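You operate a simulated robot arm through the tools that you are given. There is no shell and no other tool.

You run a simulated two-armed robot. Do the job below in one go: nothing can be reset, and whatever is moved stays where it is left.

## Task
Put the green, blue and red rings in the matching nests and strip No 56 in the tray's pocket.
Fine: each ring in the nest of its own colour; the other rings and strips end where they began.

Only the result counts: the job must be done as asked and must still hold three seconds after the hand-in. Knocking over, shifting, dropping, spilling or breaking anything else fails it.

## Robot
Two 7-joint arms with fingered hands on one trunk that stands fixed in place. Base frame: the origin is at the foot of the trunk, x ahead of it, y to its left, z up; the work surface is at about z = 910. Units: mm, rad, N and s.
The left shoulder is at [50, 214, 869], the right one opposite. With the tool pointing down near the work surface each hand reaches from about 300 to 860 mm from the base axis, measured 20 degrees to its own side. Payload 3 kg a hand.
The TCP of each hand is the grasp point between the finger pads, 26 mm short of the fingertips. In the tool frame z runs along the fingers and y along their closing line. The gripper opens to 132 mm. The gripper's body begins 73 mm behind the TCP. The gripper is a hand of 3 fingers: y runs from the thumb to the fingers, the wrist lies at [0, 0, -229] in the tool frame, and closing takes about 1.5 s.
Orientation is that of the tool frame in the base frame, as a unit quaternion [x, y, z, w]. With the fingers straight down and closing along the base's y, the tool's x points along the base's -x, its y along +y and its z along -z.

## Interface
- The arms move only by the tool apply_moves. It takes "left_steps", "right_steps" or both (then of equal length, played together; a hand with none holds still); each is a list of rows, each an object (a shift or turn left out is 0, a gripper value left out holds the last) with "translation": the shift along the tool's x, y, z in units of 250 mm (1.0 is 250 mm), a list of three; "angular": the turn, a rotation vector about the tool's x, y, z in units of 90 degrees (1.0 is 90 degrees), a list of three. In form: [{"translation": [x, y, z], "angular": [rx, ry, rz]}, ...]. A call has 1 to 20 rows; each row is the pose to reach, as a shift and turn from the pose commanded when the call began, along the tool's axes at that moment. "left_fingers" and "right_fingers" are, for a hand that has rows, the gripper command, from -1 (shut) to 1 (fully open), values between in proportion, set as the call begins (left out, the last holds). A call with a number of a shift or a turn outside -1 to 1 is refused whole. A row lasts 0.2 s, in which the tool goes at most 50 mm and 0.15 rad; a call with a longer step from one row to the next is refused whole, and so is a gripper value outside its range. A pose out of reach is approached as far as the arm can. The call stops where the force on the tool passes 40 N (or 10 N more than at its start, if that is more) or the arm is blocked; 0.2 s more then pass. The fingers move at their own pace (about 72 mm/s each) and stop on an object; they squeeze with about 29 N. The grip force told is the motor's: it shows also when the fingers shut on nothing. Time passes only in rows, and 0.2 s behind the last, so rows that repeat a pose let the fingers close. It gives the time, the measured TCP pose, the force on the tool (base axes), the opening and the grip force at its end, in the units of the frame above (readings bear some noise), with the torque about the TCP (base axes, N m) and any sound that the robot's microphone picked up.
- Cameras (640 x 400 px; columns grow to the right, rows downward): "scene" is now at [24.6, -44, 1506.1]; the picture's right is [-0.54, -0.84, 0.00], its down [-0.50, 0.32, -0.80] and it looks along [0.67, -0.44, -0.59] (base axes); focal length 284 px, centre (320, 200). "left" rides on the left gripper at [-61, 3, -92] in its tool frame; the picture's right is [-0.05, -1.00, 0.00], its down [0.83, -0.04, -0.56] and it looks along [0.55, -0.03, 0.83] (tool axes); focal length 230 px, centre (320, 200). "right" rides on the right gripper at [61, 3, -92] in its tool frame; the picture's right is [-0.05, 1.00, 0.00], its down [-0.83, -0.04, -0.56] and it looks along [-0.55, -0.03, 0.83] (tool axes); focal length 230 px, centre (320, 200). There is no depth. A picture from a camera that has moved, and an enlarged one, comes with that camera's place and axes in the base frame and with its lens.
- get_image(camera): a new picture of that camera. The clock stands still meanwhile.
- curl_fingers(finger1, finger2, thumb_bend, hand): sets how far each is bent, from 0 (flat) to 1 (curled in); at 0.3 the hand is open as for a grip, at 0.7 the pads meet at the TCP. One left out holds its place. A second passes; each finger stops where it meets its share of the squeeze, and holds until it gets a number again. A gripper value or a shape takes the hand back. It gives what a move gives, with no picture; readings hold the bend of each and the force on the fingers (four entries, about 0 where the hand has none), thumb and palm.
- hand_shape(shape, hand): the hand has 3 fingers and takes this shape, open, in about a second: jaw (thumb against the fingers, like two jaws); tri (thumb and two fingers); tip (a fingertip pinch); poke (one finger out to press); point (the index stretched); flat (the hand flat); cup (the hand cupped); fist (a fist). The gripper value then closes the fingers along that shape, each until it touches; the sizes above hold for jaw. It gives what a move gives, with no picture.
- turn_head(pan, tilt): turns the head with the scene camera to pan (to the left, within 1.501 rad either way) and tilt (down, from -0.506 to 1.204), counted from straight ahead of the robot. It gives what a move gives.
- inspect(camera, box): a new picture of the part [left, top, right, bottom] of that camera's present view, enlarged. The clock stands still meanwhile.
- sign_off(): hands the job in; it is judged then, once.

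Nothing tells you positions but the pictures and the camera data. Unless the task says otherwise, let go and move clear before handing in.

The tools are called after ">>>" as name(argument=value, ...) on one line, values as JSON. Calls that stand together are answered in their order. apply_moves: Moves the arms, as the interface text tells. Its arguments: {"type":"object","properties":{"left_steps":{"type":"array"},"left_fingers":{"type":"number"},"right_steps":{"type":"array"},"right_fingers":{"type":"number"}},"required":[]} The other tools are called the same way: hand_shape (shape, hand) gives the hand a shape; curl_fingers (finger1, finger2, thumb_bend, hand) moves the fingers one by one; turn_head (pan, tilt) turns the head that bears the scene camera; get_image (camera) takes a picture; inspect (camera, box) takes an enlarged picture of a part of a camera's view; sign_off () hands the job in.

At the start:

```text
t: 0.0
left_eef_pos: [435.7, -16.4, 1189.2]
left_ee_rot: [0.245, 0.969, 0.0, 0.0]
left_contact_force: [-1.0, -0.3, -0.1]
left_torque: [0.0, 0.0, -0.01]
left_opening: 131.9
left_finger_force: 0.0
left_shape: jaw
left_bend: [0.3, 0.3, 0.3]
left_finger forces: [0.0, 0.0, 0.1, 0.1, 0.0, 0.0]
right_eef_pos: [351.4, -401.6, 1263.5]
right_ee_rot: [0.245, 0.969, 0.0, 0.0]
right_contact_force: [-0.4, 0.0, -0.3]
right_torque: [0.01, 0.02, -0.03]
right_opening: 131.7
right_finger_force: 0.0
right_shape: jaw
right_bend: [0.3, 0.3, 0.3]
right_finger forces: [0.1, 0.0, 0.0, 0.0, 0.1, 0.0]
head pan, tilt: [-0.576, 0.635]
```

scene: 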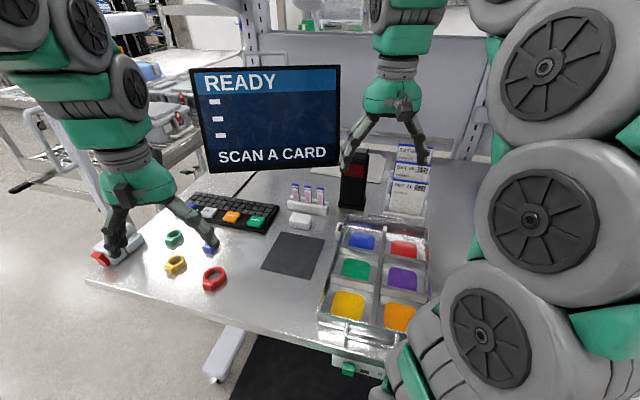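
right: 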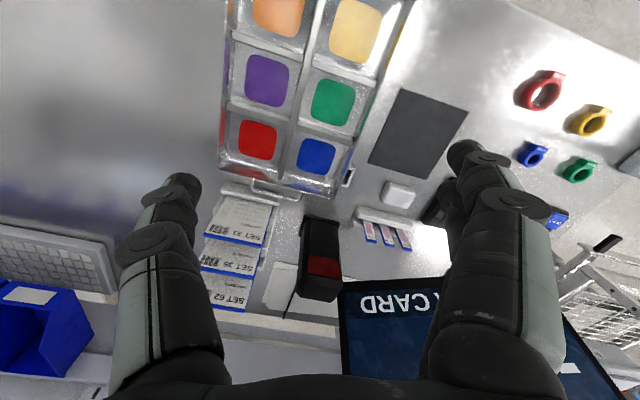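
left: 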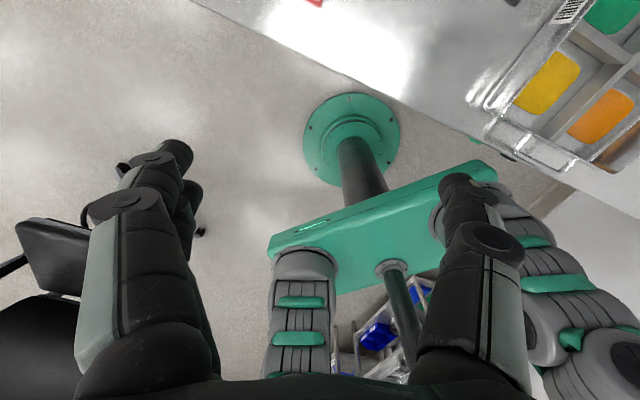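

I see a table with coloured rings on the left, a tray with coloured nests on the right, a strip rack near a screen, and some cards. I'll look closer at each before moving.

>>> inspect(camera="scene", box=[80, 170, 280, 300])

>>> inspect(camera="scene", box=[270, 140, 450, 250])

>>> inspect(camera="scene", box=[300, 210, 460, 350])

>>> inspect(camera="right", box=[340, 170, 440, 260])

>>> inspect(camera="right", box=[200, 0, 420, 210])

>>> inspect(camera="right", box=[490, 50, 640, 240])

```text
3.08 times, centred on (180, 235) of scene
camera zoom: at [24.6, -44.0, 1506.1], right [-0.54, -0.84, 0.0], down [-0.5, 0.32, -0.8], along [0.67, -0.44, -0.59], focal length 874 px, centre (751, 92)
```

zoom: 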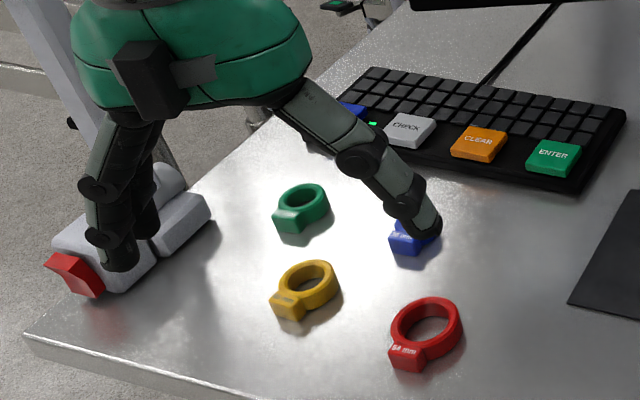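

```text
3.56 times, centred on (360, 195) of scene
camera zoom: at [24.6, -44.0, 1506.1], right [-0.54, -0.84, 0.0], down [-0.5, 0.32, -0.8], along [0.67, -0.44, -0.59], focal length 1010 px, centre (178, 218)
```

zoom: 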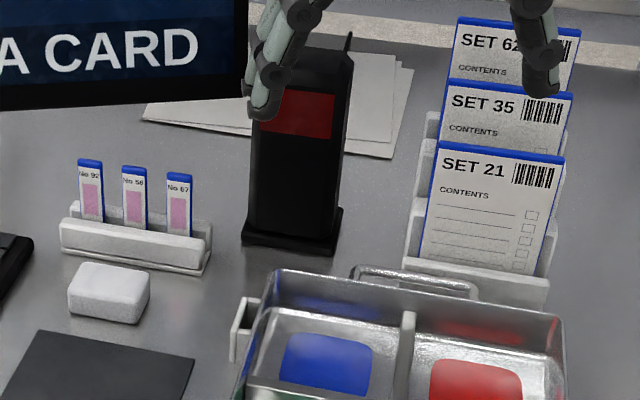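

```text
2.86 times, centred on (380, 280) of scene
camera zoom: at [24.6, -44.0, 1506.1], right [-0.54, -0.84, 0.0], down [-0.5, 0.32, -0.8], along [0.67, -0.44, -0.59], focal length 812 px, centre (149, -29)
```

zoom: 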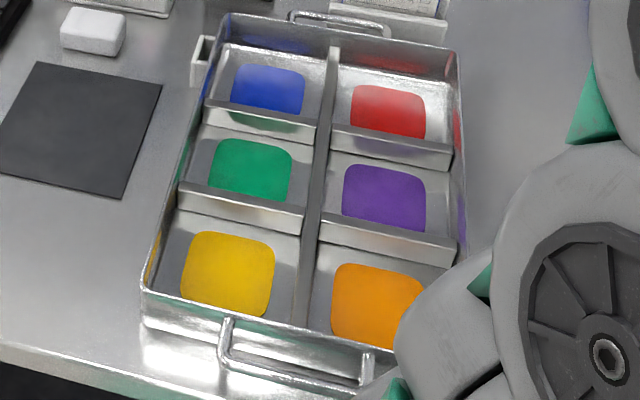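

```text
4.44 times, centred on (390, 215) of right
camera zoom: at [298.1, -367.3, 1356.3], right [0.52, 0.85, 0.0], down [0.71, -0.43, 0.56], along [0.47, -0.29, -0.83], focal length 1022 px, centre (9, 133)
```

zoom: 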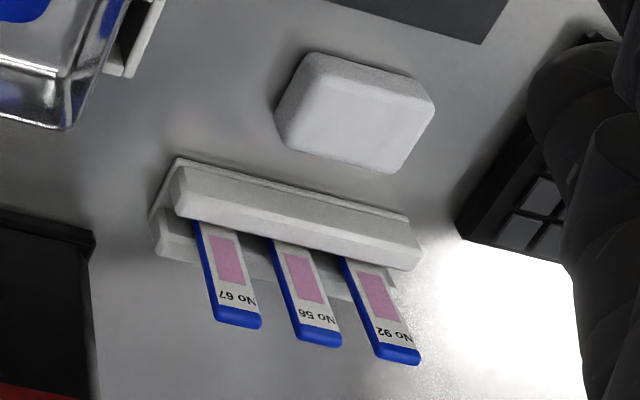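

```text
1.90 times, centred on (310, 105) of right
camera zoom: at [298.1, -367.3, 1356.3], right [0.52, 0.85, 0.0], down [0.71, -0.43, 0.56], along [0.47, -0.29, -0.83], focal length 438 px, centre (339, 381)
```

zoom: 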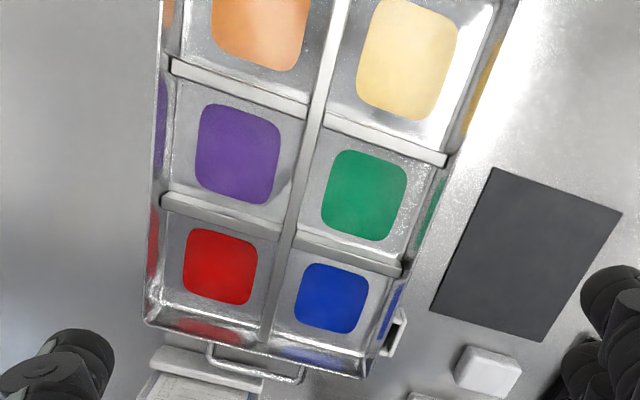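

```text
2.11 times, centred on (565, 145) of right
camera zoom: at [298.1, -367.3, 1356.3], right [0.52, 0.85, 0.0], down [0.71, -0.43, 0.56], along [0.47, -0.29, -0.83], focal length 484 px, centre (-196, 316)
```

zoom: 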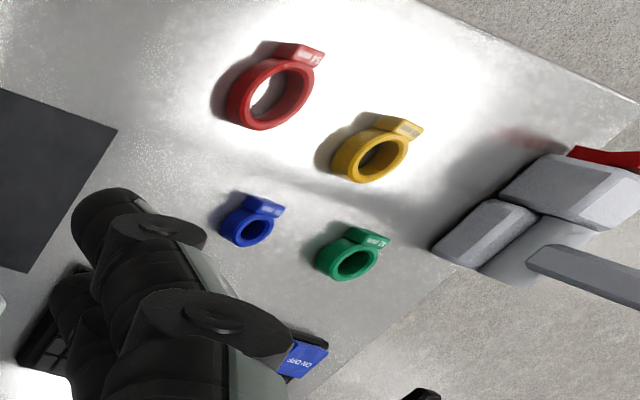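

The left hand hangs over the rings at roughly (560–770, -90–0). The tray sits to the right and the strip rack is ahead of me. First I'll move the left arm out of the way to my left, so the right arm can do all the work.

>>> apply_moves(left_steps=[{"translation": [0.106, 0.124, -0.03]}, {"translation": [0.212, 0.249, -0.06]}, {"translation": [0.318, 0.373, -0.09]}, {"translation": [0.425, 0.498, -0.12]}, {"translation": [0.531, 0.622, -0.15]}, {"translation": [0.637, 0.747, -0.18]}, {"translation": [0.743, 0.871, -0.2]}, {"translation": [0.743, 0.871, -0.2]}])

>>> get_image(camera="scene")

>>> inspect(camera="scene", box=[80, 200, 280, 310])

>>> inspect(camera="scene", box=[270, 170, 350, 230])

>>> inspect(camera="scene", box=[320, 210, 400, 260])

```text
t: 1.8
left_eef_pos: [375.8, 262.5, 1240.0]
left_ee_rot: [0.245, 0.97, -0.001, 0.0]
left_contact_force: [0.2, -0.8, -0.4]
left_torque: [0.04, 0.04, 0.01]
left_opening: 132.0
left_finger_force: 0.1
left_shape: jaw
left_bend: [0.3, 0.3, 0.3]
left_finger forces: [0.0, 0.1, 0.0, 0.0, 0.0, 0.0]
right_eef_pos: [352.5, -401.2, 1262.7]
right_ee_rot: [0.245, 0.969, 0.0, 0.0]
right_contact_force: [0.3, -1.1, -0.7]
right_torque: [-0.03, 0.01, -0.01]
right_opening: 131.7
right_finger_force: 0.1
right_shape: jaw
right_bend: [0.3, 0.3, 0.3]
right_finger forces: [0.1, 0.0, 0.0, 0.0, 0.0, 0.1]
head pan, tilt: [-0.576, 0.635]
```

```text
taken
```

scene: 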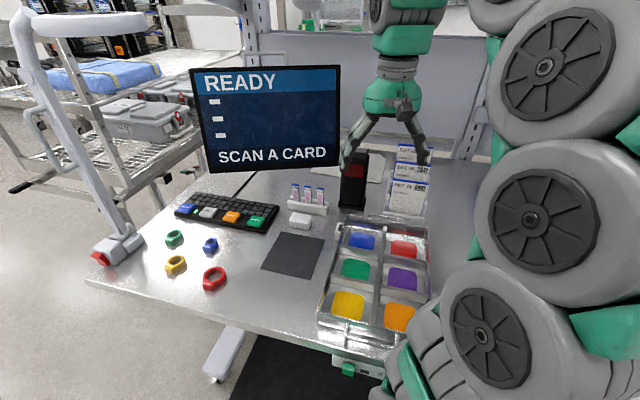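

```text
3.20 times, centred on (180, 255) of scene
camera zoom: at [24.6, -44.0, 1506.1], right [-0.54, -0.84, 0.0], down [-0.5, 0.32, -0.8], along [0.67, -0.44, -0.59], focal length 909 px, centre (768, 24)
```

zoom: 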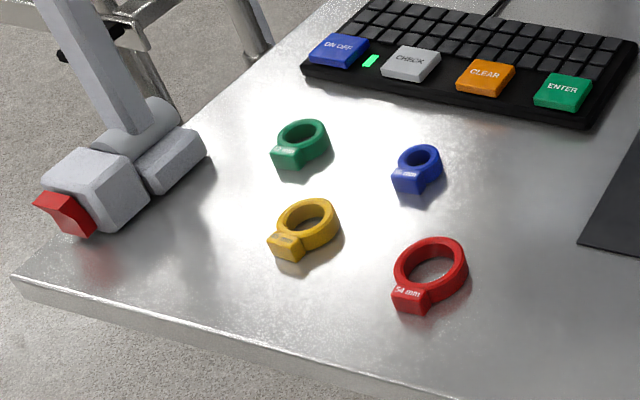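

```text
6.67 times, centred on (310, 200) of scene
camera zoom: at [24.6, -44.0, 1506.1], right [-0.54, -0.84, 0.0], down [-0.5, 0.32, -0.8], along [0.67, -0.44, -0.59], focal length 1894 px, centre (387, 200)
```

zoom: 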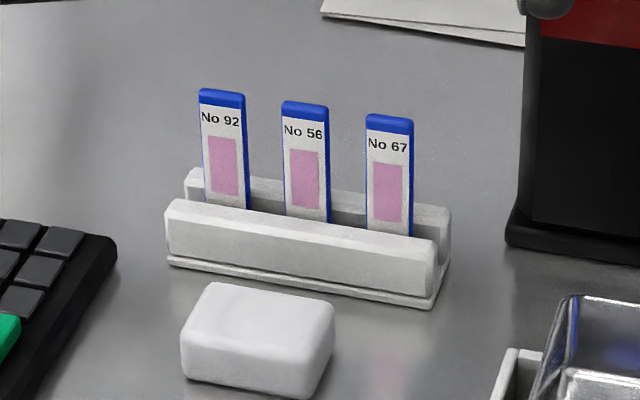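

```text
8.00 times, centred on (360, 235) of scene
camera zoom: at [24.6, -44.0, 1506.1], right [-0.54, -0.84, 0.0], down [-0.5, 0.32, -0.8], along [0.67, -0.44, -0.59], focal length 2273 px, centre (0, -80)
```

zoom: 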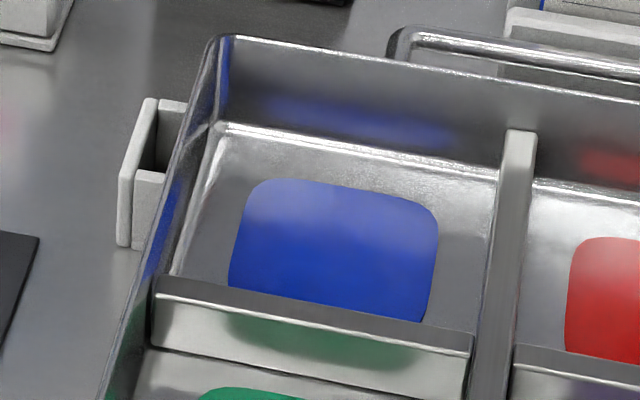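

The left arm is clear. The strips stand near (690, -429), and No 56 is the middle one, with its top at about z = 995. Before going near the narrow strips I'll check how the right hand looks in its shapes.

>>> inspect(camera="scene", box=[320, 60, 460, 190])

>>> get_image(camera="right")

>>> hand_shape(shape="tip", hand="right")

>>> inspect(camera="scene", box=[320, 60, 460, 190])

>>> get_image(camera="right")

```text
3.08 times, centred on (390, 125) of scene
camera zoom: at [24.6, -44.0, 1506.1], right [-0.54, -0.84, 0.0], down [-0.5, 0.32, -0.8], along [0.67, -0.44, -0.59], focal length 874 px, centre (105, 431)
```

zoom: 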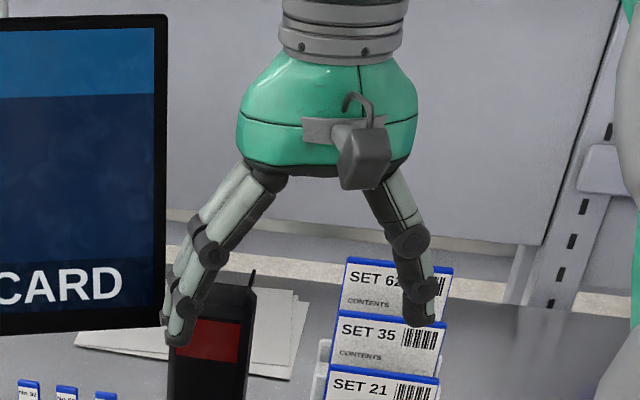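

```text
taken
camera right: at [298.1, -367.2, 1356.3], right [0.52, 0.85, 0.0], down [0.71, -0.43, 0.56], along [0.47, -0.29, -0.83], focal length 230 px, centre (320, 200)
```

right: 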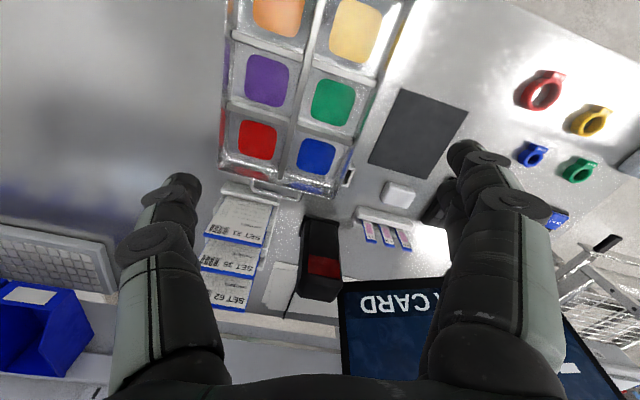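

```text
t: 2.7
left_eef_pos: [376.8, 262.0, 1238.5]
left_ee_rot: [0.246, 0.969, 0.0, 0.0]
left_contact_force: [0.5, -0.5, -0.2]
left_torque: [0.01, -0.03, 0.02]
left_opening: 132.0
left_finger_force: 0.1
left_shape: jaw
left_bend: [0.3, 0.3, 0.3]
left_finger forces: [0.1, 0.1, 0.0, 0.0, 0.0, 0.0]
right_eef_pos: [353.3, -400.7, 1262.6]
right_ee_rot: [0.245, 0.969, 0.0, 0.001]
right_contact_force: [-0.4, -0.7, -0.5]
right_torque: [0.0, 0.01, 0.0]
right_opening: 131.7
right_finger_force: 0.1
right_shape: tip
right_bend: [0.3, 0.3, 0.3]
right_finger forces: [0.0, 0.0, 0.0, 0.0, 0.0, 0.1]
head pan, tilt: [-0.576, 0.635]
```

```text
3.08 times, centred on (390, 125) of scene
camera zoom: at [24.6, -44.0, 1506.1], right [-0.54, -0.84, 0.0], down [-0.5, 0.32, -0.8], along [0.67, -0.44, -0.59], focal length 874 px, centre (105, 431)
```

zoom: 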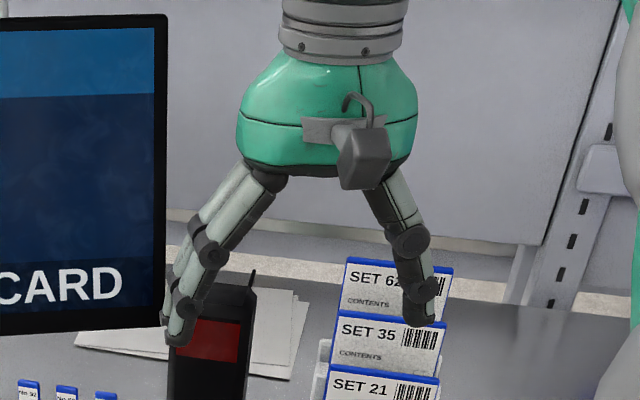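

```text
taken
camera right: at [298.1, -367.2, 1356.3], right [0.52, 0.85, 0.0], down [0.71, -0.43, 0.56], along [0.47, -0.29, -0.83], focal length 230 px, centre (320, 200)
```

right: 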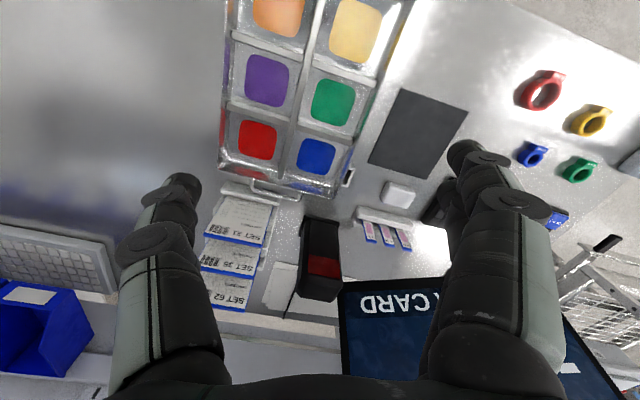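

In the open "tip" shape the hand looks the same as in jaw: the thumb is centred and the two fingers sit about ±14 mm apart, 48 mm wide in all. I'll go back to jaw and carry the right hand over to look at the rings from above.

>>> hand_shape(shape="jaw", hand="right")

>>> apply_moves(right_steps=[{"translation": [0.007, 0.17, 0]}, {"translation": [0.014, 0.34, 0]}, {"translation": [0.021, 0.51, 0.05]}, {"translation": [0.028, 0.68, 0.1]}, {"translation": [0.033, 0.85, 0.15]}, {"translation": [0.033, 0.85, 0.15]}])

>>> apply_moves(right_steps=[{"translation": [0.007, 0.17, 0.05]}, {"translation": [0.014, 0.34, 0.1]}, {"translation": [0.021, 0.51, 0.15]}, {"translation": [0.028, 0.68, 0.2]}, {"translation": [0.033, 0.85, 0.25]}, {"translation": [0.033, 0.85, 0.3]}, {"translation": [0.033, 0.85, 0.3]}])

>>> get_image(camera="right")

>>> get_image(camera="scene")

```text
t: 3.6
left_eef_pos: [375.7, 262.2, 1238.1]
left_ee_rot: [0.245, 0.969, 0.0, 0.0]
left_contact_force: [0.0, 0.5, -0.2]
left_torque: [0.0, -0.01, -0.01]
left_opening: 131.8
left_finger_force: 0.2
left_shape: jaw
left_bend: [0.3, 0.3, 0.3]
left_finger forces: [0.0, 0.1, 0.0, 0.0, 0.0, 0.0]
right_eef_pos: [351.6, -400.2, 1262.9]
right_ee_rot: [0.246, 0.969, 0.0, -0.001]
right_contact_force: [0.0, -0.4, -0.7]
right_torque: [-0.03, 0.01, -0.01]
right_opening: 132.0
right_finger_force: 0.0
right_shape: jaw
right_bend: [0.3, 0.3, 0.3]
right_finger forces: [0.0, 0.0, 0.0, 0.0, 0.0, 0.1]
head pan, tilt: [-0.576, 0.635]
```

```text
t: 5.0
left_eef_pos: [377.2, 262.9, 1237.6]
left_ee_rot: [0.245, 0.97, 0.0, -0.001]
left_contact_force: [-0.3, -0.3, 0.0]
left_torque: [0.0, -0.01, -0.02]
left_opening: 132.0
left_finger_force: 0.1
left_shape: jaw
left_bend: [0.3, 0.3, 0.3]
left_finger forces: [0.0, 0.1, 0.0, 0.1, 0.1, 0.0]
right_eef_pos: [441.4, -211.5, 1226.4]
right_ee_rot: [0.245, 0.969, 0.001, 0.0]
right_contact_force: [0.8, -0.2, 0.9]
right_torque: [-0.01, 0.0, 0.0]
right_opening: 131.7
right_finger_force: 0.0
right_shape: jaw
right_bend: [0.3, 0.3, 0.3]
right_finger forces: [0.1, 0.0, 0.0, 0.0, 0.1, 0.1]
head pan, tilt: [-0.576, 0.635]
```

```text
t: 6.6
left_eef_pos: [376.8, 262.8, 1239.2]
left_ee_rot: [0.246, 0.969, 0.001, 0.0]
left_contact_force: [-0.5, -0.6, -0.4]
left_torque: [0.0, -0.01, 0.01]
left_opening: 131.8
left_finger_force: 0.0
left_shape: jaw
left_bend: [0.3, 0.3, 0.3]
left_finger forces: [0.0, 0.0, 0.1, 0.0, 0.0, 0.1]
right_eef_pos: [537.9, -18.4, 1150.5]
right_ee_rot: [0.246, 0.969, 0.0, -0.001]
right_contact_force: [0.3, 0.4, -0.5]
right_torque: [0.01, 0.0, 0.04]
right_opening: 131.6
right_finger_force: 0.0
right_shape: jaw
right_bend: [0.3, 0.3, 0.3]
right_finger forces: [0.0, 0.0, 0.0, 0.0, 0.0, 0.0]
head pan, tilt: [-0.576, 0.635]
```

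```text
taken
camera right: at [484.8, 15.4, 1243.9], right [0.52, 0.85, 0.0], down [0.71, -0.43, 0.55], along [0.47, -0.29, -0.83], focal length 230 px, centre (320, 200)
```

right: 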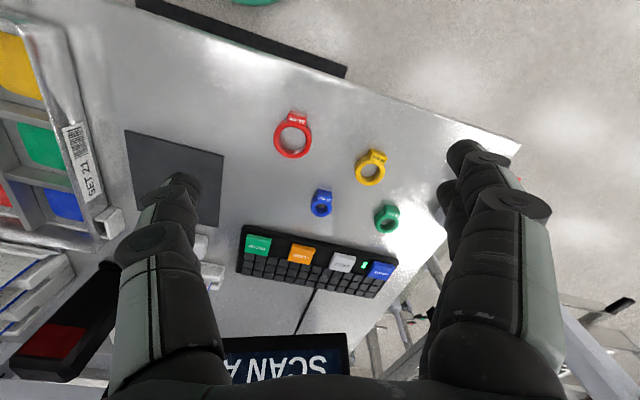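

```text
taken
```

scene: 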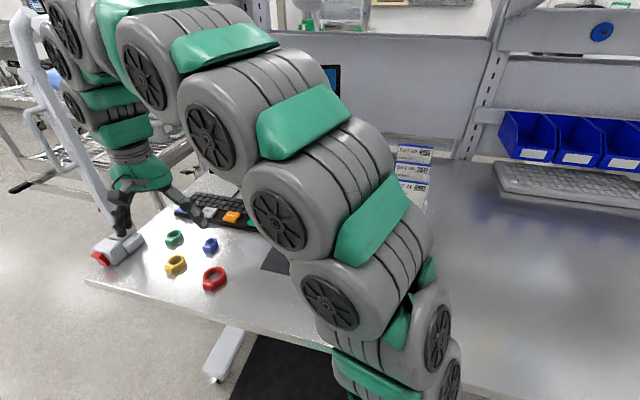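

The tray's left wall carries a "SET 21" label, and the right camera sees all four rings. I'll zoom in to measure them.

>>> inspect(camera="right", box=[250, 90, 430, 250])

>>> inspect(camera="right", box=[0, 90, 220, 280])

>>> inspect(camera="scene", box=[140, 220, 240, 300])

```text
2.50 times, centred on (340, 170) of right
camera zoom: at [484.8, 15.4, 1243.9], right [0.52, 0.85, 0.0], down [0.71, -0.43, 0.55], along [0.47, -0.29, -0.83], focal length 575 px, centre (270, 275)
```

zoom: 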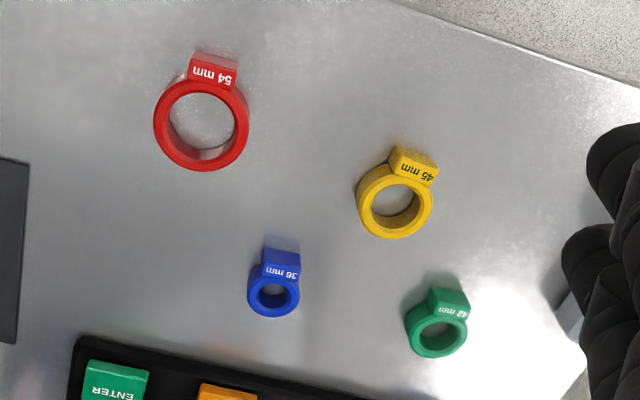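

```text
2.11 times, centred on (110, 185) of right
camera zoom: at [484.8, 15.4, 1243.9], right [0.52, 0.85, 0.0], down [0.71, -0.43, 0.55], along [0.47, -0.29, -0.83], focal length 484 px, centre (762, 232)
```

zoom: 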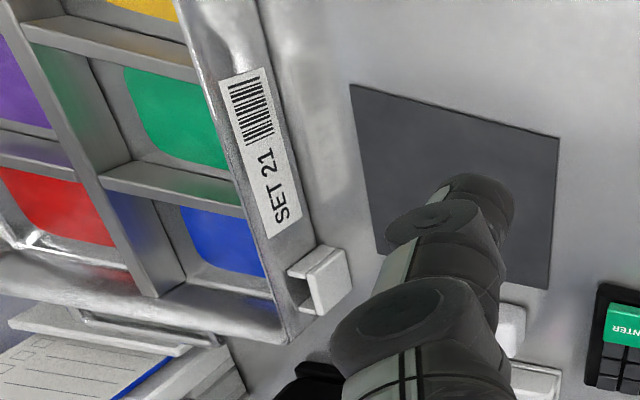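

```text
5.00 times, centred on (190, 260) of scene
camera zoom: at [24.6, -44.0, 1506.1], right [-0.54, -0.84, 0.0], down [-0.5, 0.32, -0.8], along [0.67, -0.44, -0.59], focal length 1421 px, centre (970, -100)
```

zoom: 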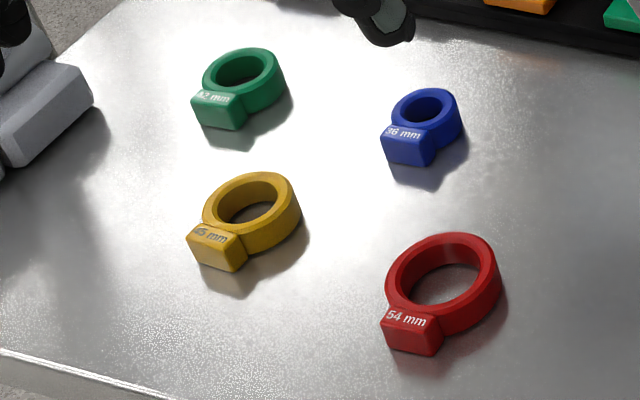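

The rings are labelled 54 (red), 45 (yellow), 42 (green) and 36 mm (blue), and their tabs point towards the robot, so closing along tool y grips across the ring and clears the tab. Red looks to be near (557, -73), so I'll go above it and check.

>>> apply_moves(right_steps=[{"translation": [-0.042, -0.039, 0.14]}, {"translation": [-0.084, -0.078, 0.28]}, {"translation": [-0.127, -0.117, 0.42]}, {"translation": [-0.169, -0.156, 0.56]}, {"translation": [-0.169, -0.156, 0.56]}], right_fingers=0.36)

>>> get_image(camera="right")

>>> inspect(camera="scene", box=[140, 200, 280, 310])

```text
t: 7.8
left_eef_pos: [376.7, 262.7, 1238.5]
left_ee_rot: [0.246, 0.969, 0.0, 0.0]
left_contact_force: [-0.1, -0.2, 0.4]
left_torque: [-0.01, 0.02, 0.01]
left_opening: 131.9
left_finger_force: 0.1
left_shape: jaw
left_bend: [0.3, 0.3, 0.3]
left_finger forces: [0.1, 0.0, 0.0, 0.0, 0.0, 0.0]
right_eef_pos: [560.2, -73.0, 1008.0]
right_ee_rot: [0.245, 0.97, -0.001, -0.001]
right_contact_force: [0.8, 0.3, -0.2]
right_torque: [0.0, -0.01, -0.02]
right_opening: 90.2
right_finger_force: 0.0
right_shape: jaw
right_bend: [0.68, 0.68, 0.65]
right_finger forces: [0.1, 0.0, 0.0, 0.1, 0.0, 0.0]
head pan, tilt: [-0.576, 0.635]
```

```text
taken
camera right: at [505.2, -38.4, 1101.4], right [0.52, 0.85, 0.0], down [0.71, -0.43, 0.56], along [0.47, -0.29, -0.83], focal length 230 px, centre (320, 200)
```

right: 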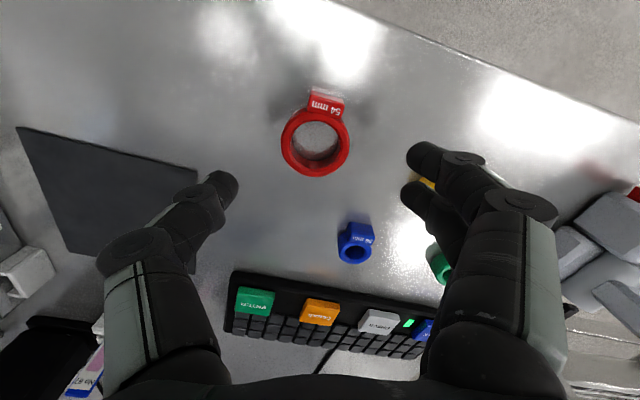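

```text
3.64 times, centred on (210, 255) of scene
camera zoom: at [24.6, -44.0, 1506.1], right [-0.54, -0.84, 0.0], down [-0.5, 0.32, -0.8], along [0.67, -0.44, -0.59], focal length 1033 px, centre (720, 0)
```

zoom: 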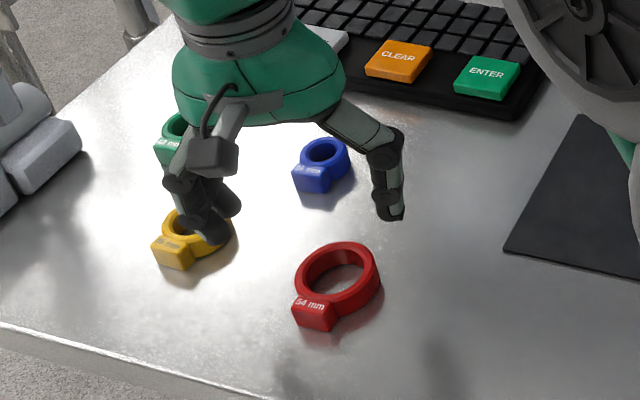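

The red ring sits about 4 mm towards tool +x and 3 mm towards -y from under the TCP. I'll correct for that and lower straddling it.

>>> apply_moves(right_steps=[{"translation": [0.0156, -0.012, 0.1]}, {"translation": [0.0156, -0.012, 0.18]}, {"translation": [0.0156, -0.012, 0.25]}, {"translation": [0.0156, -0.012, 0.25]}])

>>> get_image(camera="right")

>>> inspect(camera="scene", box=[140, 200, 280, 310])

```text
t: 8.8
left_eef_pos: [377.0, 261.9, 1238.0]
left_ee_rot: [0.246, 0.969, 0.0, 0.0]
left_contact_force: [-0.4, 0.2, 0.4]
left_torque: [-0.01, -0.02, 0.01]
left_opening: 131.9
left_finger_force: 0.0
left_shape: jaw
left_bend: [0.3, 0.3, 0.3]
left_finger forces: [0.1, 0.1, 0.0, 0.0, 0.0, 0.0]
right_eef_pos: [552.7, -74.3, 946.4]
right_ee_rot: [0.245, 0.969, 0.0, 0.0]
right_contact_force: [-0.4, 0.1, -0.6]
right_torque: [0.01, -0.02, -0.02]
right_opening: 90.1
right_finger_force: 0.0
right_shape: jaw
right_bend: [0.68, 0.68, 0.65]
right_finger forces: [0.0, 0.0, 0.1, 0.0, 0.0, 0.0]
head pan, tilt: [-0.576, 0.635]
```

```text
taken
camera right: at [498.7, -39.3, 1039.7], right [0.52, 0.85, 0.0], down [0.71, -0.43, 0.56], along [0.47, -0.29, -0.83], focal length 230 px, centre (320, 200)
```

right: 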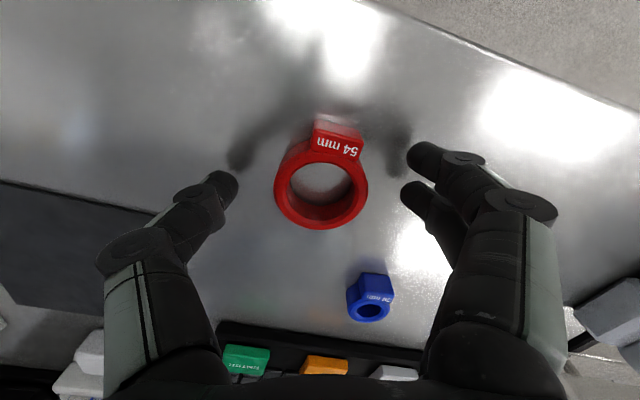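

```text
3.64 times, centred on (210, 255) of scene
camera zoom: at [24.6, -44.0, 1506.1], right [-0.54, -0.84, 0.0], down [-0.5, 0.32, -0.8], along [0.67, -0.44, -0.59], focal length 1033 px, centre (720, 0)
```

zoom: 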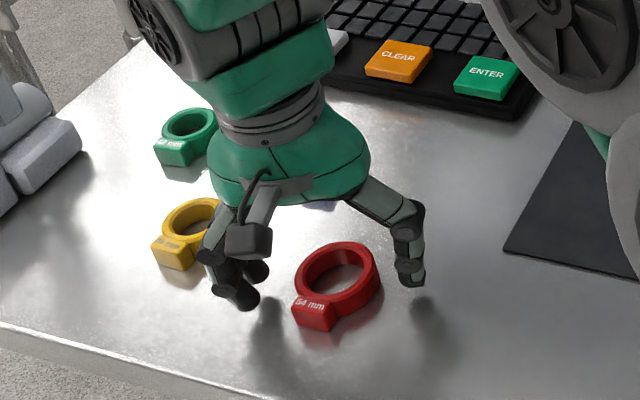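

The ring is centred between the fingers. I'll go down 5 mm more and close on it.

>>> apply_moves(right_steps=[{"translation": [0, 0, 0.02]}, {"translation": [0, 0, 0.02]}])

>>> apply_moves(right_steps=[{"translation": [0, 0, 0]}, {"translation": [0, 0, 0]}, {"translation": [0, 0, 0]}, {"translation": [0, 0, 0]}, {"translation": [0, 0, 0]}, {"translation": [0, 0, 0]}], right_fingers=-1)

>>> get_image(camera="right")

```text
t: 9.4
left_eef_pos: [375.9, 262.6, 1238.5]
left_ee_rot: [0.245, 0.969, 0.0, 0.0]
left_contact_force: [0.0, -0.4, 0.3]
left_torque: [0.02, 0.02, 0.01]
left_opening: 131.8
left_finger_force: 0.0
left_shape: jaw
left_bend: [0.3, 0.3, 0.3]
left_finger forces: [0.0, 0.0, 0.0, 0.0, 0.0, 0.0]
right_eef_pos: [553.0, -72.7, 941.4]
right_ee_rot: [0.245, 0.969, 0.001, -0.001]
right_contact_force: [0.6, -0.2, 0.0]
right_torque: [-0.04, -0.02, 0.02]
right_opening: 90.0
right_finger_force: 0.0
right_shape: jaw
right_bend: [0.68, 0.68, 0.65]
right_finger forces: [0.0, 0.1, 0.0, 0.1, 0.0, 0.0]
head pan, tilt: [-0.576, 0.635]
```

```text
t: 10.8
left_eef_pos: [376.4, 262.9, 1239.0]
left_ee_rot: [0.246, 0.969, 0.0, 0.0]
left_contact_force: [0.9, 0.2, 0.0]
left_torque: [-0.01, 0.03, -0.01]
left_opening: 131.9
left_finger_force: 0.1
left_shape: jaw
left_bend: [0.3, 0.3, 0.3]
left_finger forces: [0.0, 0.1, 0.0, 0.0, 0.0, 0.0]
right_eef_pos: [552.5, -73.0, 941.5]
right_ee_rot: [0.245, 0.969, 0.0, 0.0]
right_contact_force: [0.5, 0.1, -0.9]
right_torque: [-0.02, 0.04, 0.04]
right_opening: 42.8
right_finger_force: 29.1
right_shape: jaw
right_bend: [0.73, 0.74, 0.7]
right_finger forces: [13.0, 13.1, 0.0, 0.0, 25.4, 0.0]
head pan, tilt: [-0.576, 0.635]
```

```text
taken
camera right: at [498.3, -38.8, 1034.9], right [0.52, 0.85, 0.0], down [0.71, -0.43, 0.56], along [0.47, -0.29, -0.83], focal length 230 px, centre (320, 200)
```

right: 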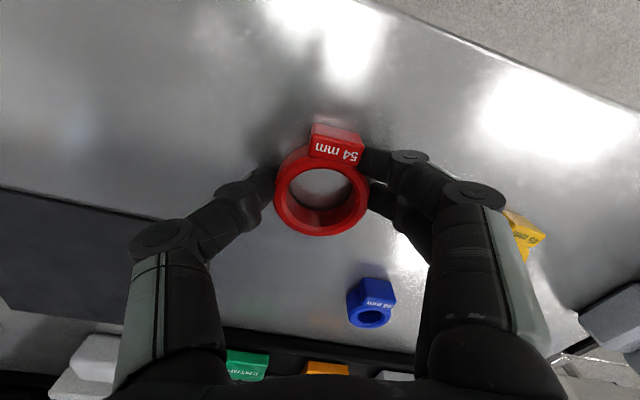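

The red ring is gripped at about 29 N. I'll lift it straight up and check that it holds.

>>> apply_moves(right_steps=[{"translation": [0, 0, -0.1]}, {"translation": [0, 0, -0.25]}, {"translation": [0, 0, -0.42]}, {"translation": [0, 0, -0.6]}, {"translation": [0, 0, -0.76]}, {"translation": [0, 0, -0.76]}])

>>> get_image(camera="right")

```text
t: 12.2
left_eef_pos: [376.7, 262.8, 1238.6]
left_ee_rot: [0.245, 0.969, 0.001, 0.0]
left_contact_force: [0.2, 0.1, -0.1]
left_torque: [0.02, -0.02, 0.0]
left_opening: 131.8
left_finger_force: 0.0
left_shape: jaw
left_bend: [0.3, 0.3, 0.3]
left_finger forces: [0.0, 0.0, 0.0, 0.0, 0.0, 0.0]
right_eef_pos: [551.9, -77.0, 1133.7]
right_ee_rot: [0.245, 0.969, 0.0, 0.0]
right_contact_force: [0.2, 0.1, -0.1]
right_torque: [0.01, 0.0, 0.0]
right_opening: 42.3
right_finger_force: 29.0
right_shape: jaw
right_bend: [0.73, 0.74, 0.7]
right_finger forces: [13.0, 13.6, 0.1, 0.0, 22.9, 0.0]
head pan, tilt: [-0.576, 0.635]
```

```text
taken
camera right: at [498.1, -43.5, 1226.1], right [0.52, 0.85, 0.0], down [0.71, -0.43, 0.55], along [0.47, -0.29, -0.83], focal length 230 px, centre (320, 200)
```

right: 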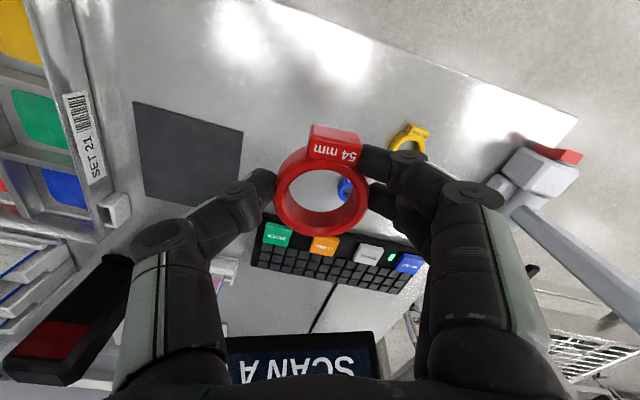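

The ring is held firmly. I'll carry it high over the tray, turning about 18° to match the tray, then look at the nests.

>>> apply_moves(right_steps=[{"translation": [-0.02, -0.165, 0]}, {"translation": [-0.04, -0.33, 0]}, {"translation": [-0.06, -0.495, 0]}, {"translation": [-0.08, -0.66, 0]}, {"translation": [-0.1, -0.825, 0]}, {"translation": [-0.122, -0.986, 0]}, {"translation": [-0.122, -0.986, 0]}])

>>> apply_moves(right_steps=[{"translation": [-0.02, -0.165, 0], "angular": [0, 0, 0.05]}, {"translation": [-0.04, -0.33, 0], "angular": [0, 0, 0.1]}, {"translation": [-0.06, -0.495, 0], "angular": [0, 0, 0.15]}, {"translation": [-0.08, -0.66, 0], "angular": [0, 0, 0.2]}, {"translation": [-0.1, -0.8, 0], "angular": [0, 0, 0.2]}, {"translation": [-0.122, -0.9, 0], "angular": [0, 0, 0.2]}, {"translation": [-0.122, -0.9, 0], "angular": [0, 0, 0.2]}])

>>> get_image(camera="right")

>>> get_image(camera="scene")

```text
t: 13.8
left_eef_pos: [376.9, 263.3, 1239.9]
left_ee_rot: [0.245, 0.97, 0.0, 0.0]
left_contact_force: [0.6, 0.9, 0.0]
left_torque: [0.0, 0.02, -0.01]
left_opening: 131.9
left_finger_force: 0.0
left_shape: jaw
left_bend: [0.3, 0.3, 0.3]
left_finger forces: [0.0, 0.0, 0.0, 0.0, 0.0, 0.1]
right_eef_pos: [462.7, -307.0, 1132.0]
right_ee_rot: [0.245, 0.97, 0.0, 0.001]
right_contact_force: [-0.2, 0.4, -0.6]
right_torque: [-0.02, 0.0, -0.01]
right_opening: 41.5
right_finger_force: 29.0
right_shape: jaw
right_bend: [0.73, 0.74, 0.7]
right_finger forces: [12.9, 13.4, 0.1, 0.1, 22.2, 0.0]
head pan, tilt: [-0.576, 0.635]
```

```text
t: 15.4
left_eef_pos: [378.1, 262.6, 1238.9]
left_ee_rot: [0.245, 0.969, 0.0, 0.0]
left_contact_force: [-0.9, 0.7, -1.1]
left_torque: [-0.01, 0.01, 0.0]
left_opening: 131.9
left_finger_force: 0.0
left_shape: jaw
left_bend: [0.3, 0.3, 0.3]
left_finger forces: [0.0, 0.0, 0.0, 0.0, 0.0, 0.0]
right_eef_pos: [382.4, -521.1, 1130.3]
right_ee_rot: [0.394, 0.919, 0.0, 0.0]
right_contact_force: [-0.4, 0.5, -0.9]
right_torque: [-0.03, 0.0, -0.01]
right_opening: 41.6
right_finger_force: 28.9
right_shape: jaw
right_bend: [0.73, 0.74, 0.7]
right_finger forces: [12.8, 13.4, 0.0, 0.1, 22.0, 0.0]
head pan, tilt: [-0.576, 0.635]
```

```text
taken
camera right: at [340.1, -472.3, 1223.8], right [0.76, 0.65, 0.0], down [0.54, -0.63, 0.56], along [0.36, -0.42, -0.83], focal length 230 px, centre (320, 200)
```

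right: 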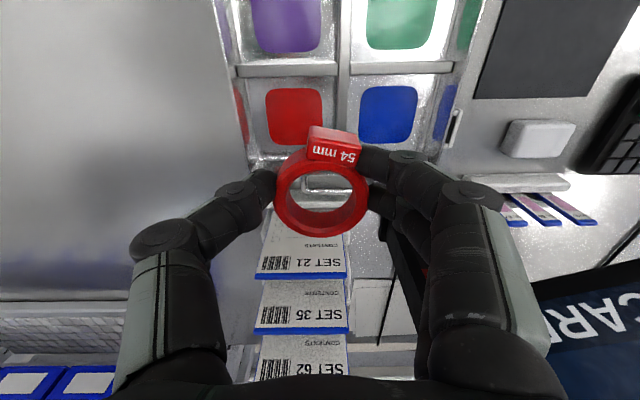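

```text
taken
```

scene: 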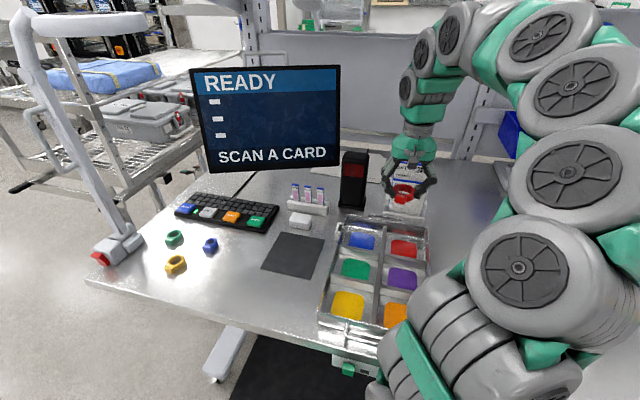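

The ring is over the far edge of the tray, and the hand is now aligned with it. The red nest's centre is near (366, -551), so I'll shift above it and lower partway.

>>> apply_moves(right_steps=[{"translation": [-0.028, -0.064, 0]}, {"translation": [-0.056, -0.128, 0]}, {"translation": [-0.056, -0.128, 0.12]}, {"translation": [-0.056, -0.128, 0.24]}, {"translation": [-0.056, -0.128, 0.36]}, {"translation": [-0.056, -0.128, 0.36]}])

>>> get_image(camera="right")

>>> inspect(camera="scene", box=[330, 130, 470, 260])

```text
t: 16.8
left_eef_pos: [376.4, 261.4, 1238.9]
left_ee_rot: [0.245, 0.969, 0.001, 0.0]
left_contact_force: [0.4, -0.9, 0.2]
left_torque: [0.02, 0.02, 0.02]
left_opening: 131.9
left_finger_force: 0.0
left_shape: jaw
left_bend: [0.3, 0.3, 0.3]
left_finger forces: [0.0, 0.0, 0.0, 0.1, 0.0, 0.1]
right_eef_pos: [369.7, -547.6, 1040.7]
right_ee_rot: [0.394, 0.919, 0.0, 0.001]
right_contact_force: [0.3, 1.1, 0.1]
right_torque: [0.02, 0.01, 0.01]
right_opening: 41.7
right_finger_force: 28.5
right_shape: jaw
right_bend: [0.74, 0.74, 0.7]
right_finger forces: [12.7, 13.4, 0.1, 0.1, 22.2, 0.0]
head pan, tilt: [-0.576, 0.635]
```

```text
taken
camera right: at [328.4, -499.4, 1133.6], right [0.76, 0.65, 0.0], down [0.54, -0.63, 0.56], along [0.36, -0.42, -0.83], focal length 230 px, centre (320, 200)
```

right: 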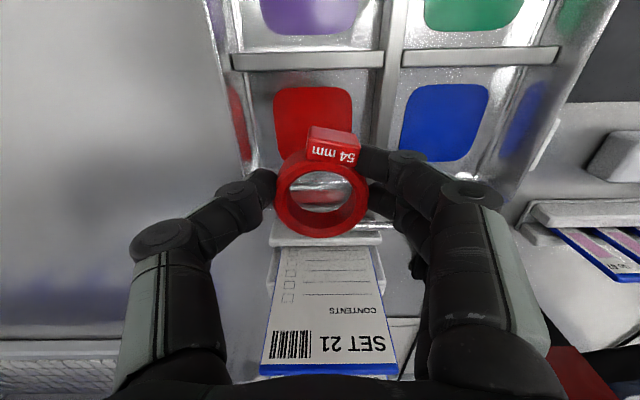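

```text
3.08 times, centred on (400, 195) of scene
camera zoom: at [24.6, -44.0, 1506.1], right [-0.54, -0.84, 0.0], down [-0.5, 0.32, -0.8], along [0.67, -0.44, -0.59], focal length 874 px, centre (74, 215)
```

zoom: 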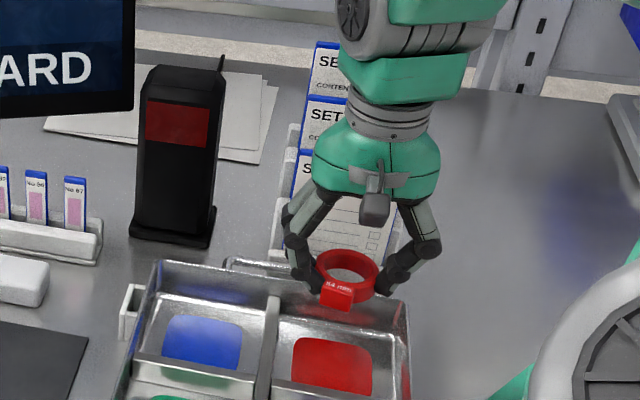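

The hand is aligned, and the nest centre is about 7 mm further towards tool -y. I'll correct that and lower to just above the tray floor.

>>> apply_moves(right_steps=[{"translation": [0, -0.028, 0.1]}, {"translation": [0, -0.028, 0.2]}, {"translation": [0, -0.028, 0.3]}, {"translation": [0, -0.028, 0.35]}, {"translation": [0, -0.028, 0.35]}])

>>> get_image(camera="right")

>>> inspect(camera="scene", box=[330, 170, 470, 290])

```text
t: 18.0
left_eef_pos: [375.9, 262.8, 1238.6]
left_ee_rot: [0.246, 0.969, 0.0, 0.001]
left_contact_force: [0.6, 0.0, -1.3]
left_torque: [0.02, -0.04, -0.03]
left_opening: 132.0
left_finger_force: 0.1
left_shape: jaw
left_bend: [0.3, 0.3, 0.3]
left_finger forces: [0.0, 0.0, 0.1, 0.1, 0.0, 0.0]
right_eef_pos: [363.5, -553.8, 952.1]
right_ee_rot: [0.394, 0.919, 0.0, 0.0]
right_contact_force: [-0.4, -1.0, -0.4]
right_torque: [0.02, 0.03, -0.03]
right_opening: 41.3
right_finger_force: 29.2
right_shape: jaw
right_bend: [0.74, 0.74, 0.7]
right_finger forces: [12.6, 13.3, 0.0, 0.1, 22.3, 0.0]
head pan, tilt: [-0.576, 0.635]
```

```text
taken
camera right: at [323.1, -506.0, 1045.9], right [0.76, 0.65, 0.0], down [0.54, -0.63, 0.56], along [0.36, -0.42, -0.83], focal length 230 px, centre (320, 200)
```

right: 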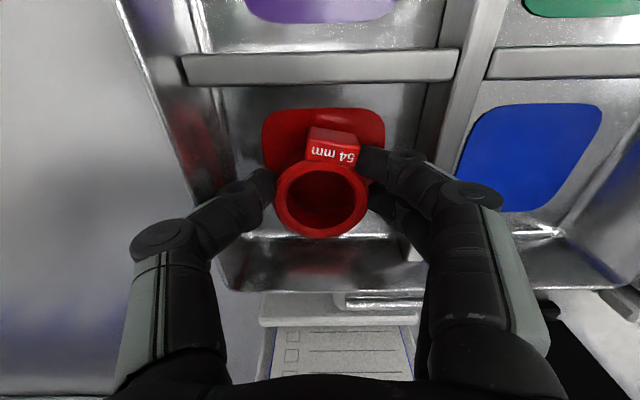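

```text
3.33 times, centred on (400, 230) of scene
camera zoom: at [24.6, -44.0, 1506.1], right [-0.54, -0.84, 0.0], down [-0.5, 0.32, -0.8], along [0.67, -0.44, -0.59], focal length 947 px, centre (53, 100)
```

zoom: 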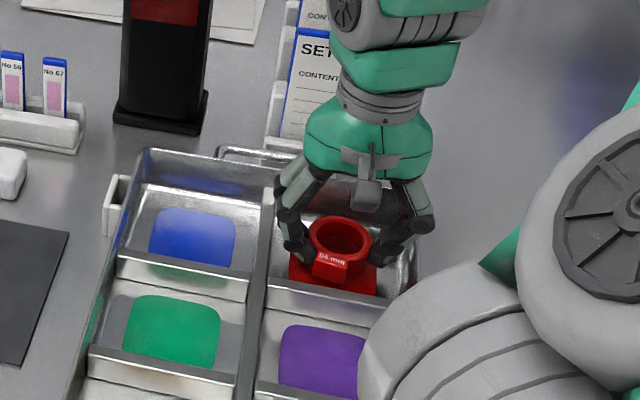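

The ring is over the red pad, a few millimetres above the floor. I'll lower in small steps and watch the force.

>>> apply_moves(right_steps=[{"translation": [0, 0, 0.004]}, {"translation": [0, 0, 0.008]}, {"translation": [0, 0, 0.008]}])

>>> apply_moves(right_steps=[{"translation": [0, 0, 0.004]}, {"translation": [0, 0, 0.008]}, {"translation": [0, 0, 0.008]}])

```text
t: 18.8
left_eef_pos: [376.7, 262.5, 1237.4]
left_ee_rot: [0.245, 0.97, 0.001, 0.0]
left_contact_force: [-0.4, -0.4, -0.3]
left_torque: [-0.01, 0.0, -0.01]
left_opening: 131.5
left_finger_force: 0.1
left_shape: jaw
left_bend: [0.3, 0.3, 0.3]
left_finger forces: [0.1, 0.0, 0.0, 0.0, 0.2, 0.0]
right_eef_pos: [365.1, -555.5, 951.6]
right_ee_rot: [0.395, 0.919, 0.0, 0.0]
right_contact_force: [0.4, -1.0, -0.1]
right_torque: [0.02, 0.0, 0.01]
right_opening: 41.1
right_finger_force: 29.2
right_shape: jaw
right_bend: [0.74, 0.74, 0.7]
right_finger forces: [12.6, 13.4, 0.0, 0.0, 22.3, 0.0]
head pan, tilt: [-0.576, 0.635]
```

```text
t: 19.6
left_eef_pos: [375.4, 263.1, 1238.8]
left_ee_rot: [0.245, 0.97, 0.0, 0.0]
left_contact_force: [0.1, 0.2, 0.4]
left_torque: [0.04, 0.0, -0.03]
left_opening: 131.9
left_finger_force: 0.0
left_shape: jaw
left_bend: [0.3, 0.3, 0.3]
left_finger forces: [0.1, 0.0, 0.0, 0.1, 0.0, 0.0]
right_eef_pos: [363.2, -555.3, 950.4]
right_ee_rot: [0.394, 0.919, 0.0, -0.001]
right_contact_force: [-0.5, -0.2, -0.9]
right_torque: [-0.01, -0.02, 0.0]
right_opening: 41.4
right_finger_force: 28.3
right_shape: jaw
right_bend: [0.74, 0.74, 0.7]
right_finger forces: [12.7, 13.5, 0.0, 0.1, 22.2, 0.0]
head pan, tilt: [-0.576, 0.635]
```

No contact yet, so I'll keep lowering gently.

>>> apply_moves(right_steps=[{"translation": [0, 0, 0.004]}, {"translation": [0, 0, 0.008]}, {"translation": [0, 0, 0.008]}])

>>> apply_moves(right_steps=[{"translation": [0, 0, 0.004]}, {"translation": [0, 0, 0.008]}, {"translation": [0, 0, 0.008]}])

>>> get_image(camera="right")

```text
t: 20.4
left_eef_pos: [375.7, 263.1, 1238.2]
left_ee_rot: [0.246, 0.969, 0.0, 0.0]
left_contact_force: [0.6, -0.3, 0.7]
left_torque: [0.01, -0.03, -0.02]
left_opening: 132.0
left_finger_force: 0.0
left_shape: jaw
left_bend: [0.3, 0.3, 0.3]
left_finger forces: [0.1, 0.0, 0.0, 0.0, 0.0, 0.0]
right_eef_pos: [363.6, -553.9, 950.4]
right_ee_rot: [0.394, 0.919, 0.0, 0.0]
right_contact_force: [-0.2, 0.1, -0.4]
right_torque: [0.0, 0.02, -0.01]
right_opening: 41.1
right_finger_force: 29.0
right_shape: jaw
right_bend: [0.74, 0.74, 0.7]
right_finger forces: [12.6, 13.4, 0.0, 0.0, 22.3, 0.1]
head pan, tilt: [-0.576, 0.635]
```

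```text
t: 21.2
left_eef_pos: [376.0, 262.1, 1237.7]
left_ee_rot: [0.246, 0.969, 0.0, 0.001]
left_contact_force: [-0.4, -0.3, -0.8]
left_torque: [0.0, 0.04, -0.01]
left_opening: 131.7
left_finger_force: 0.1
left_shape: jaw
left_bend: [0.3, 0.3, 0.3]
left_finger forces: [0.0, 0.1, 0.0, 0.0, 0.0, 0.0]
right_eef_pos: [364.3, -554.5, 948.9]
right_ee_rot: [0.394, 0.919, 0.001, 0.0]
right_contact_force: [1.3, 0.2, 1.6]
right_torque: [-0.09, 0.11, 0.0]
right_opening: 41.3
right_finger_force: 28.8
right_shape: jaw
right_bend: [0.74, 0.74, 0.7]
right_finger forces: [13.0, 13.8, 0.0, 0.0, 25.1, 0.0]
head pan, tilt: [-0.576, 0.635]
```

```text
taken
camera right: at [322.6, -507.0, 1041.5], right [0.76, 0.65, 0.0], down [0.54, -0.63, 0.56], along [0.36, -0.42, -0.83], focal length 230 px, centre (320, 200)
```

right: 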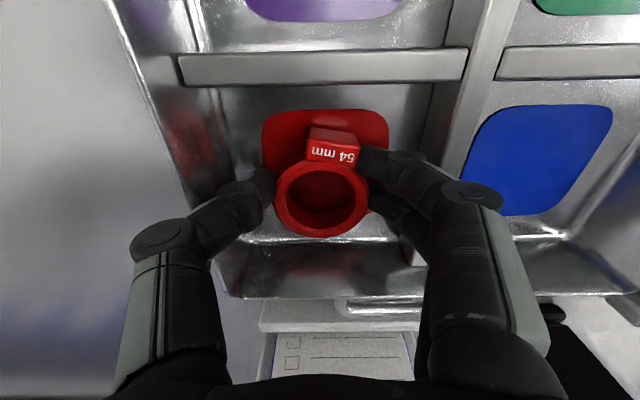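

The ring has just touched the nest floor, at a TCP height of about 948. I'll open slightly to let go and then look.

>>> apply_moves(right_steps=[{"translation": [0, 0, 0.002]}, {"translation": [0, 0, 0.002]}, {"translation": [0, 0, 0.002]}, {"translation": [0, 0, 0.002]}], right_fingers=0.0)

>>> get_image(camera="right")

```text
t: 22.2
left_eef_pos: [375.5, 263.2, 1239.3]
left_ee_rot: [0.245, 0.969, 0.0, 0.0]
left_contact_force: [0.2, 0.4, 1.0]
left_torque: [-0.01, -0.01, 0.02]
left_opening: 132.1
left_finger_force: 0.1
left_shape: jaw
left_bend: [0.3, 0.3, 0.3]
left_finger forces: [0.0, 0.1, 0.0, 0.0, 0.1, 0.0]
right_eef_pos: [364.8, -555.5, 947.5]
right_ee_rot: [0.394, 0.919, 0.0, 0.0]
right_contact_force: [3.6, 5.2, 7.5]
right_torque: [-0.08, 0.04, 0.01]
right_opening: 55.8
right_finger_force: 0.1
right_shape: jaw
right_bend: [0.73, 0.73, 0.7]
right_finger forces: [2.7, 3.9, 0.1, 0.0, 11.0, 0.1]
head pan, tilt: [-0.576, 0.635]
```

```text
taken
camera right: at [323.0, -506.7, 1041.0], right [0.76, 0.65, 0.0], down [0.54, -0.63, 0.56], along [0.36, -0.42, -0.83], focal length 230 px, centre (320, 200)
```

right: 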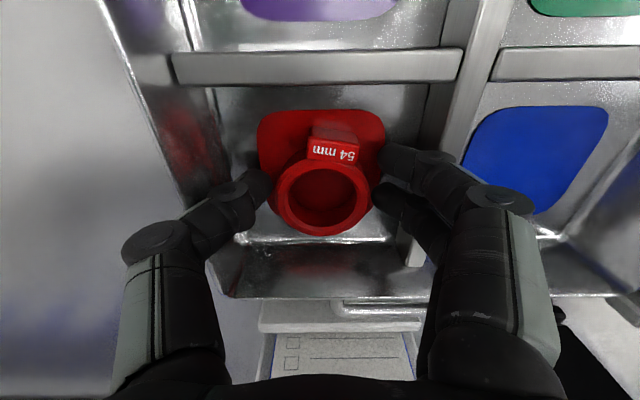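

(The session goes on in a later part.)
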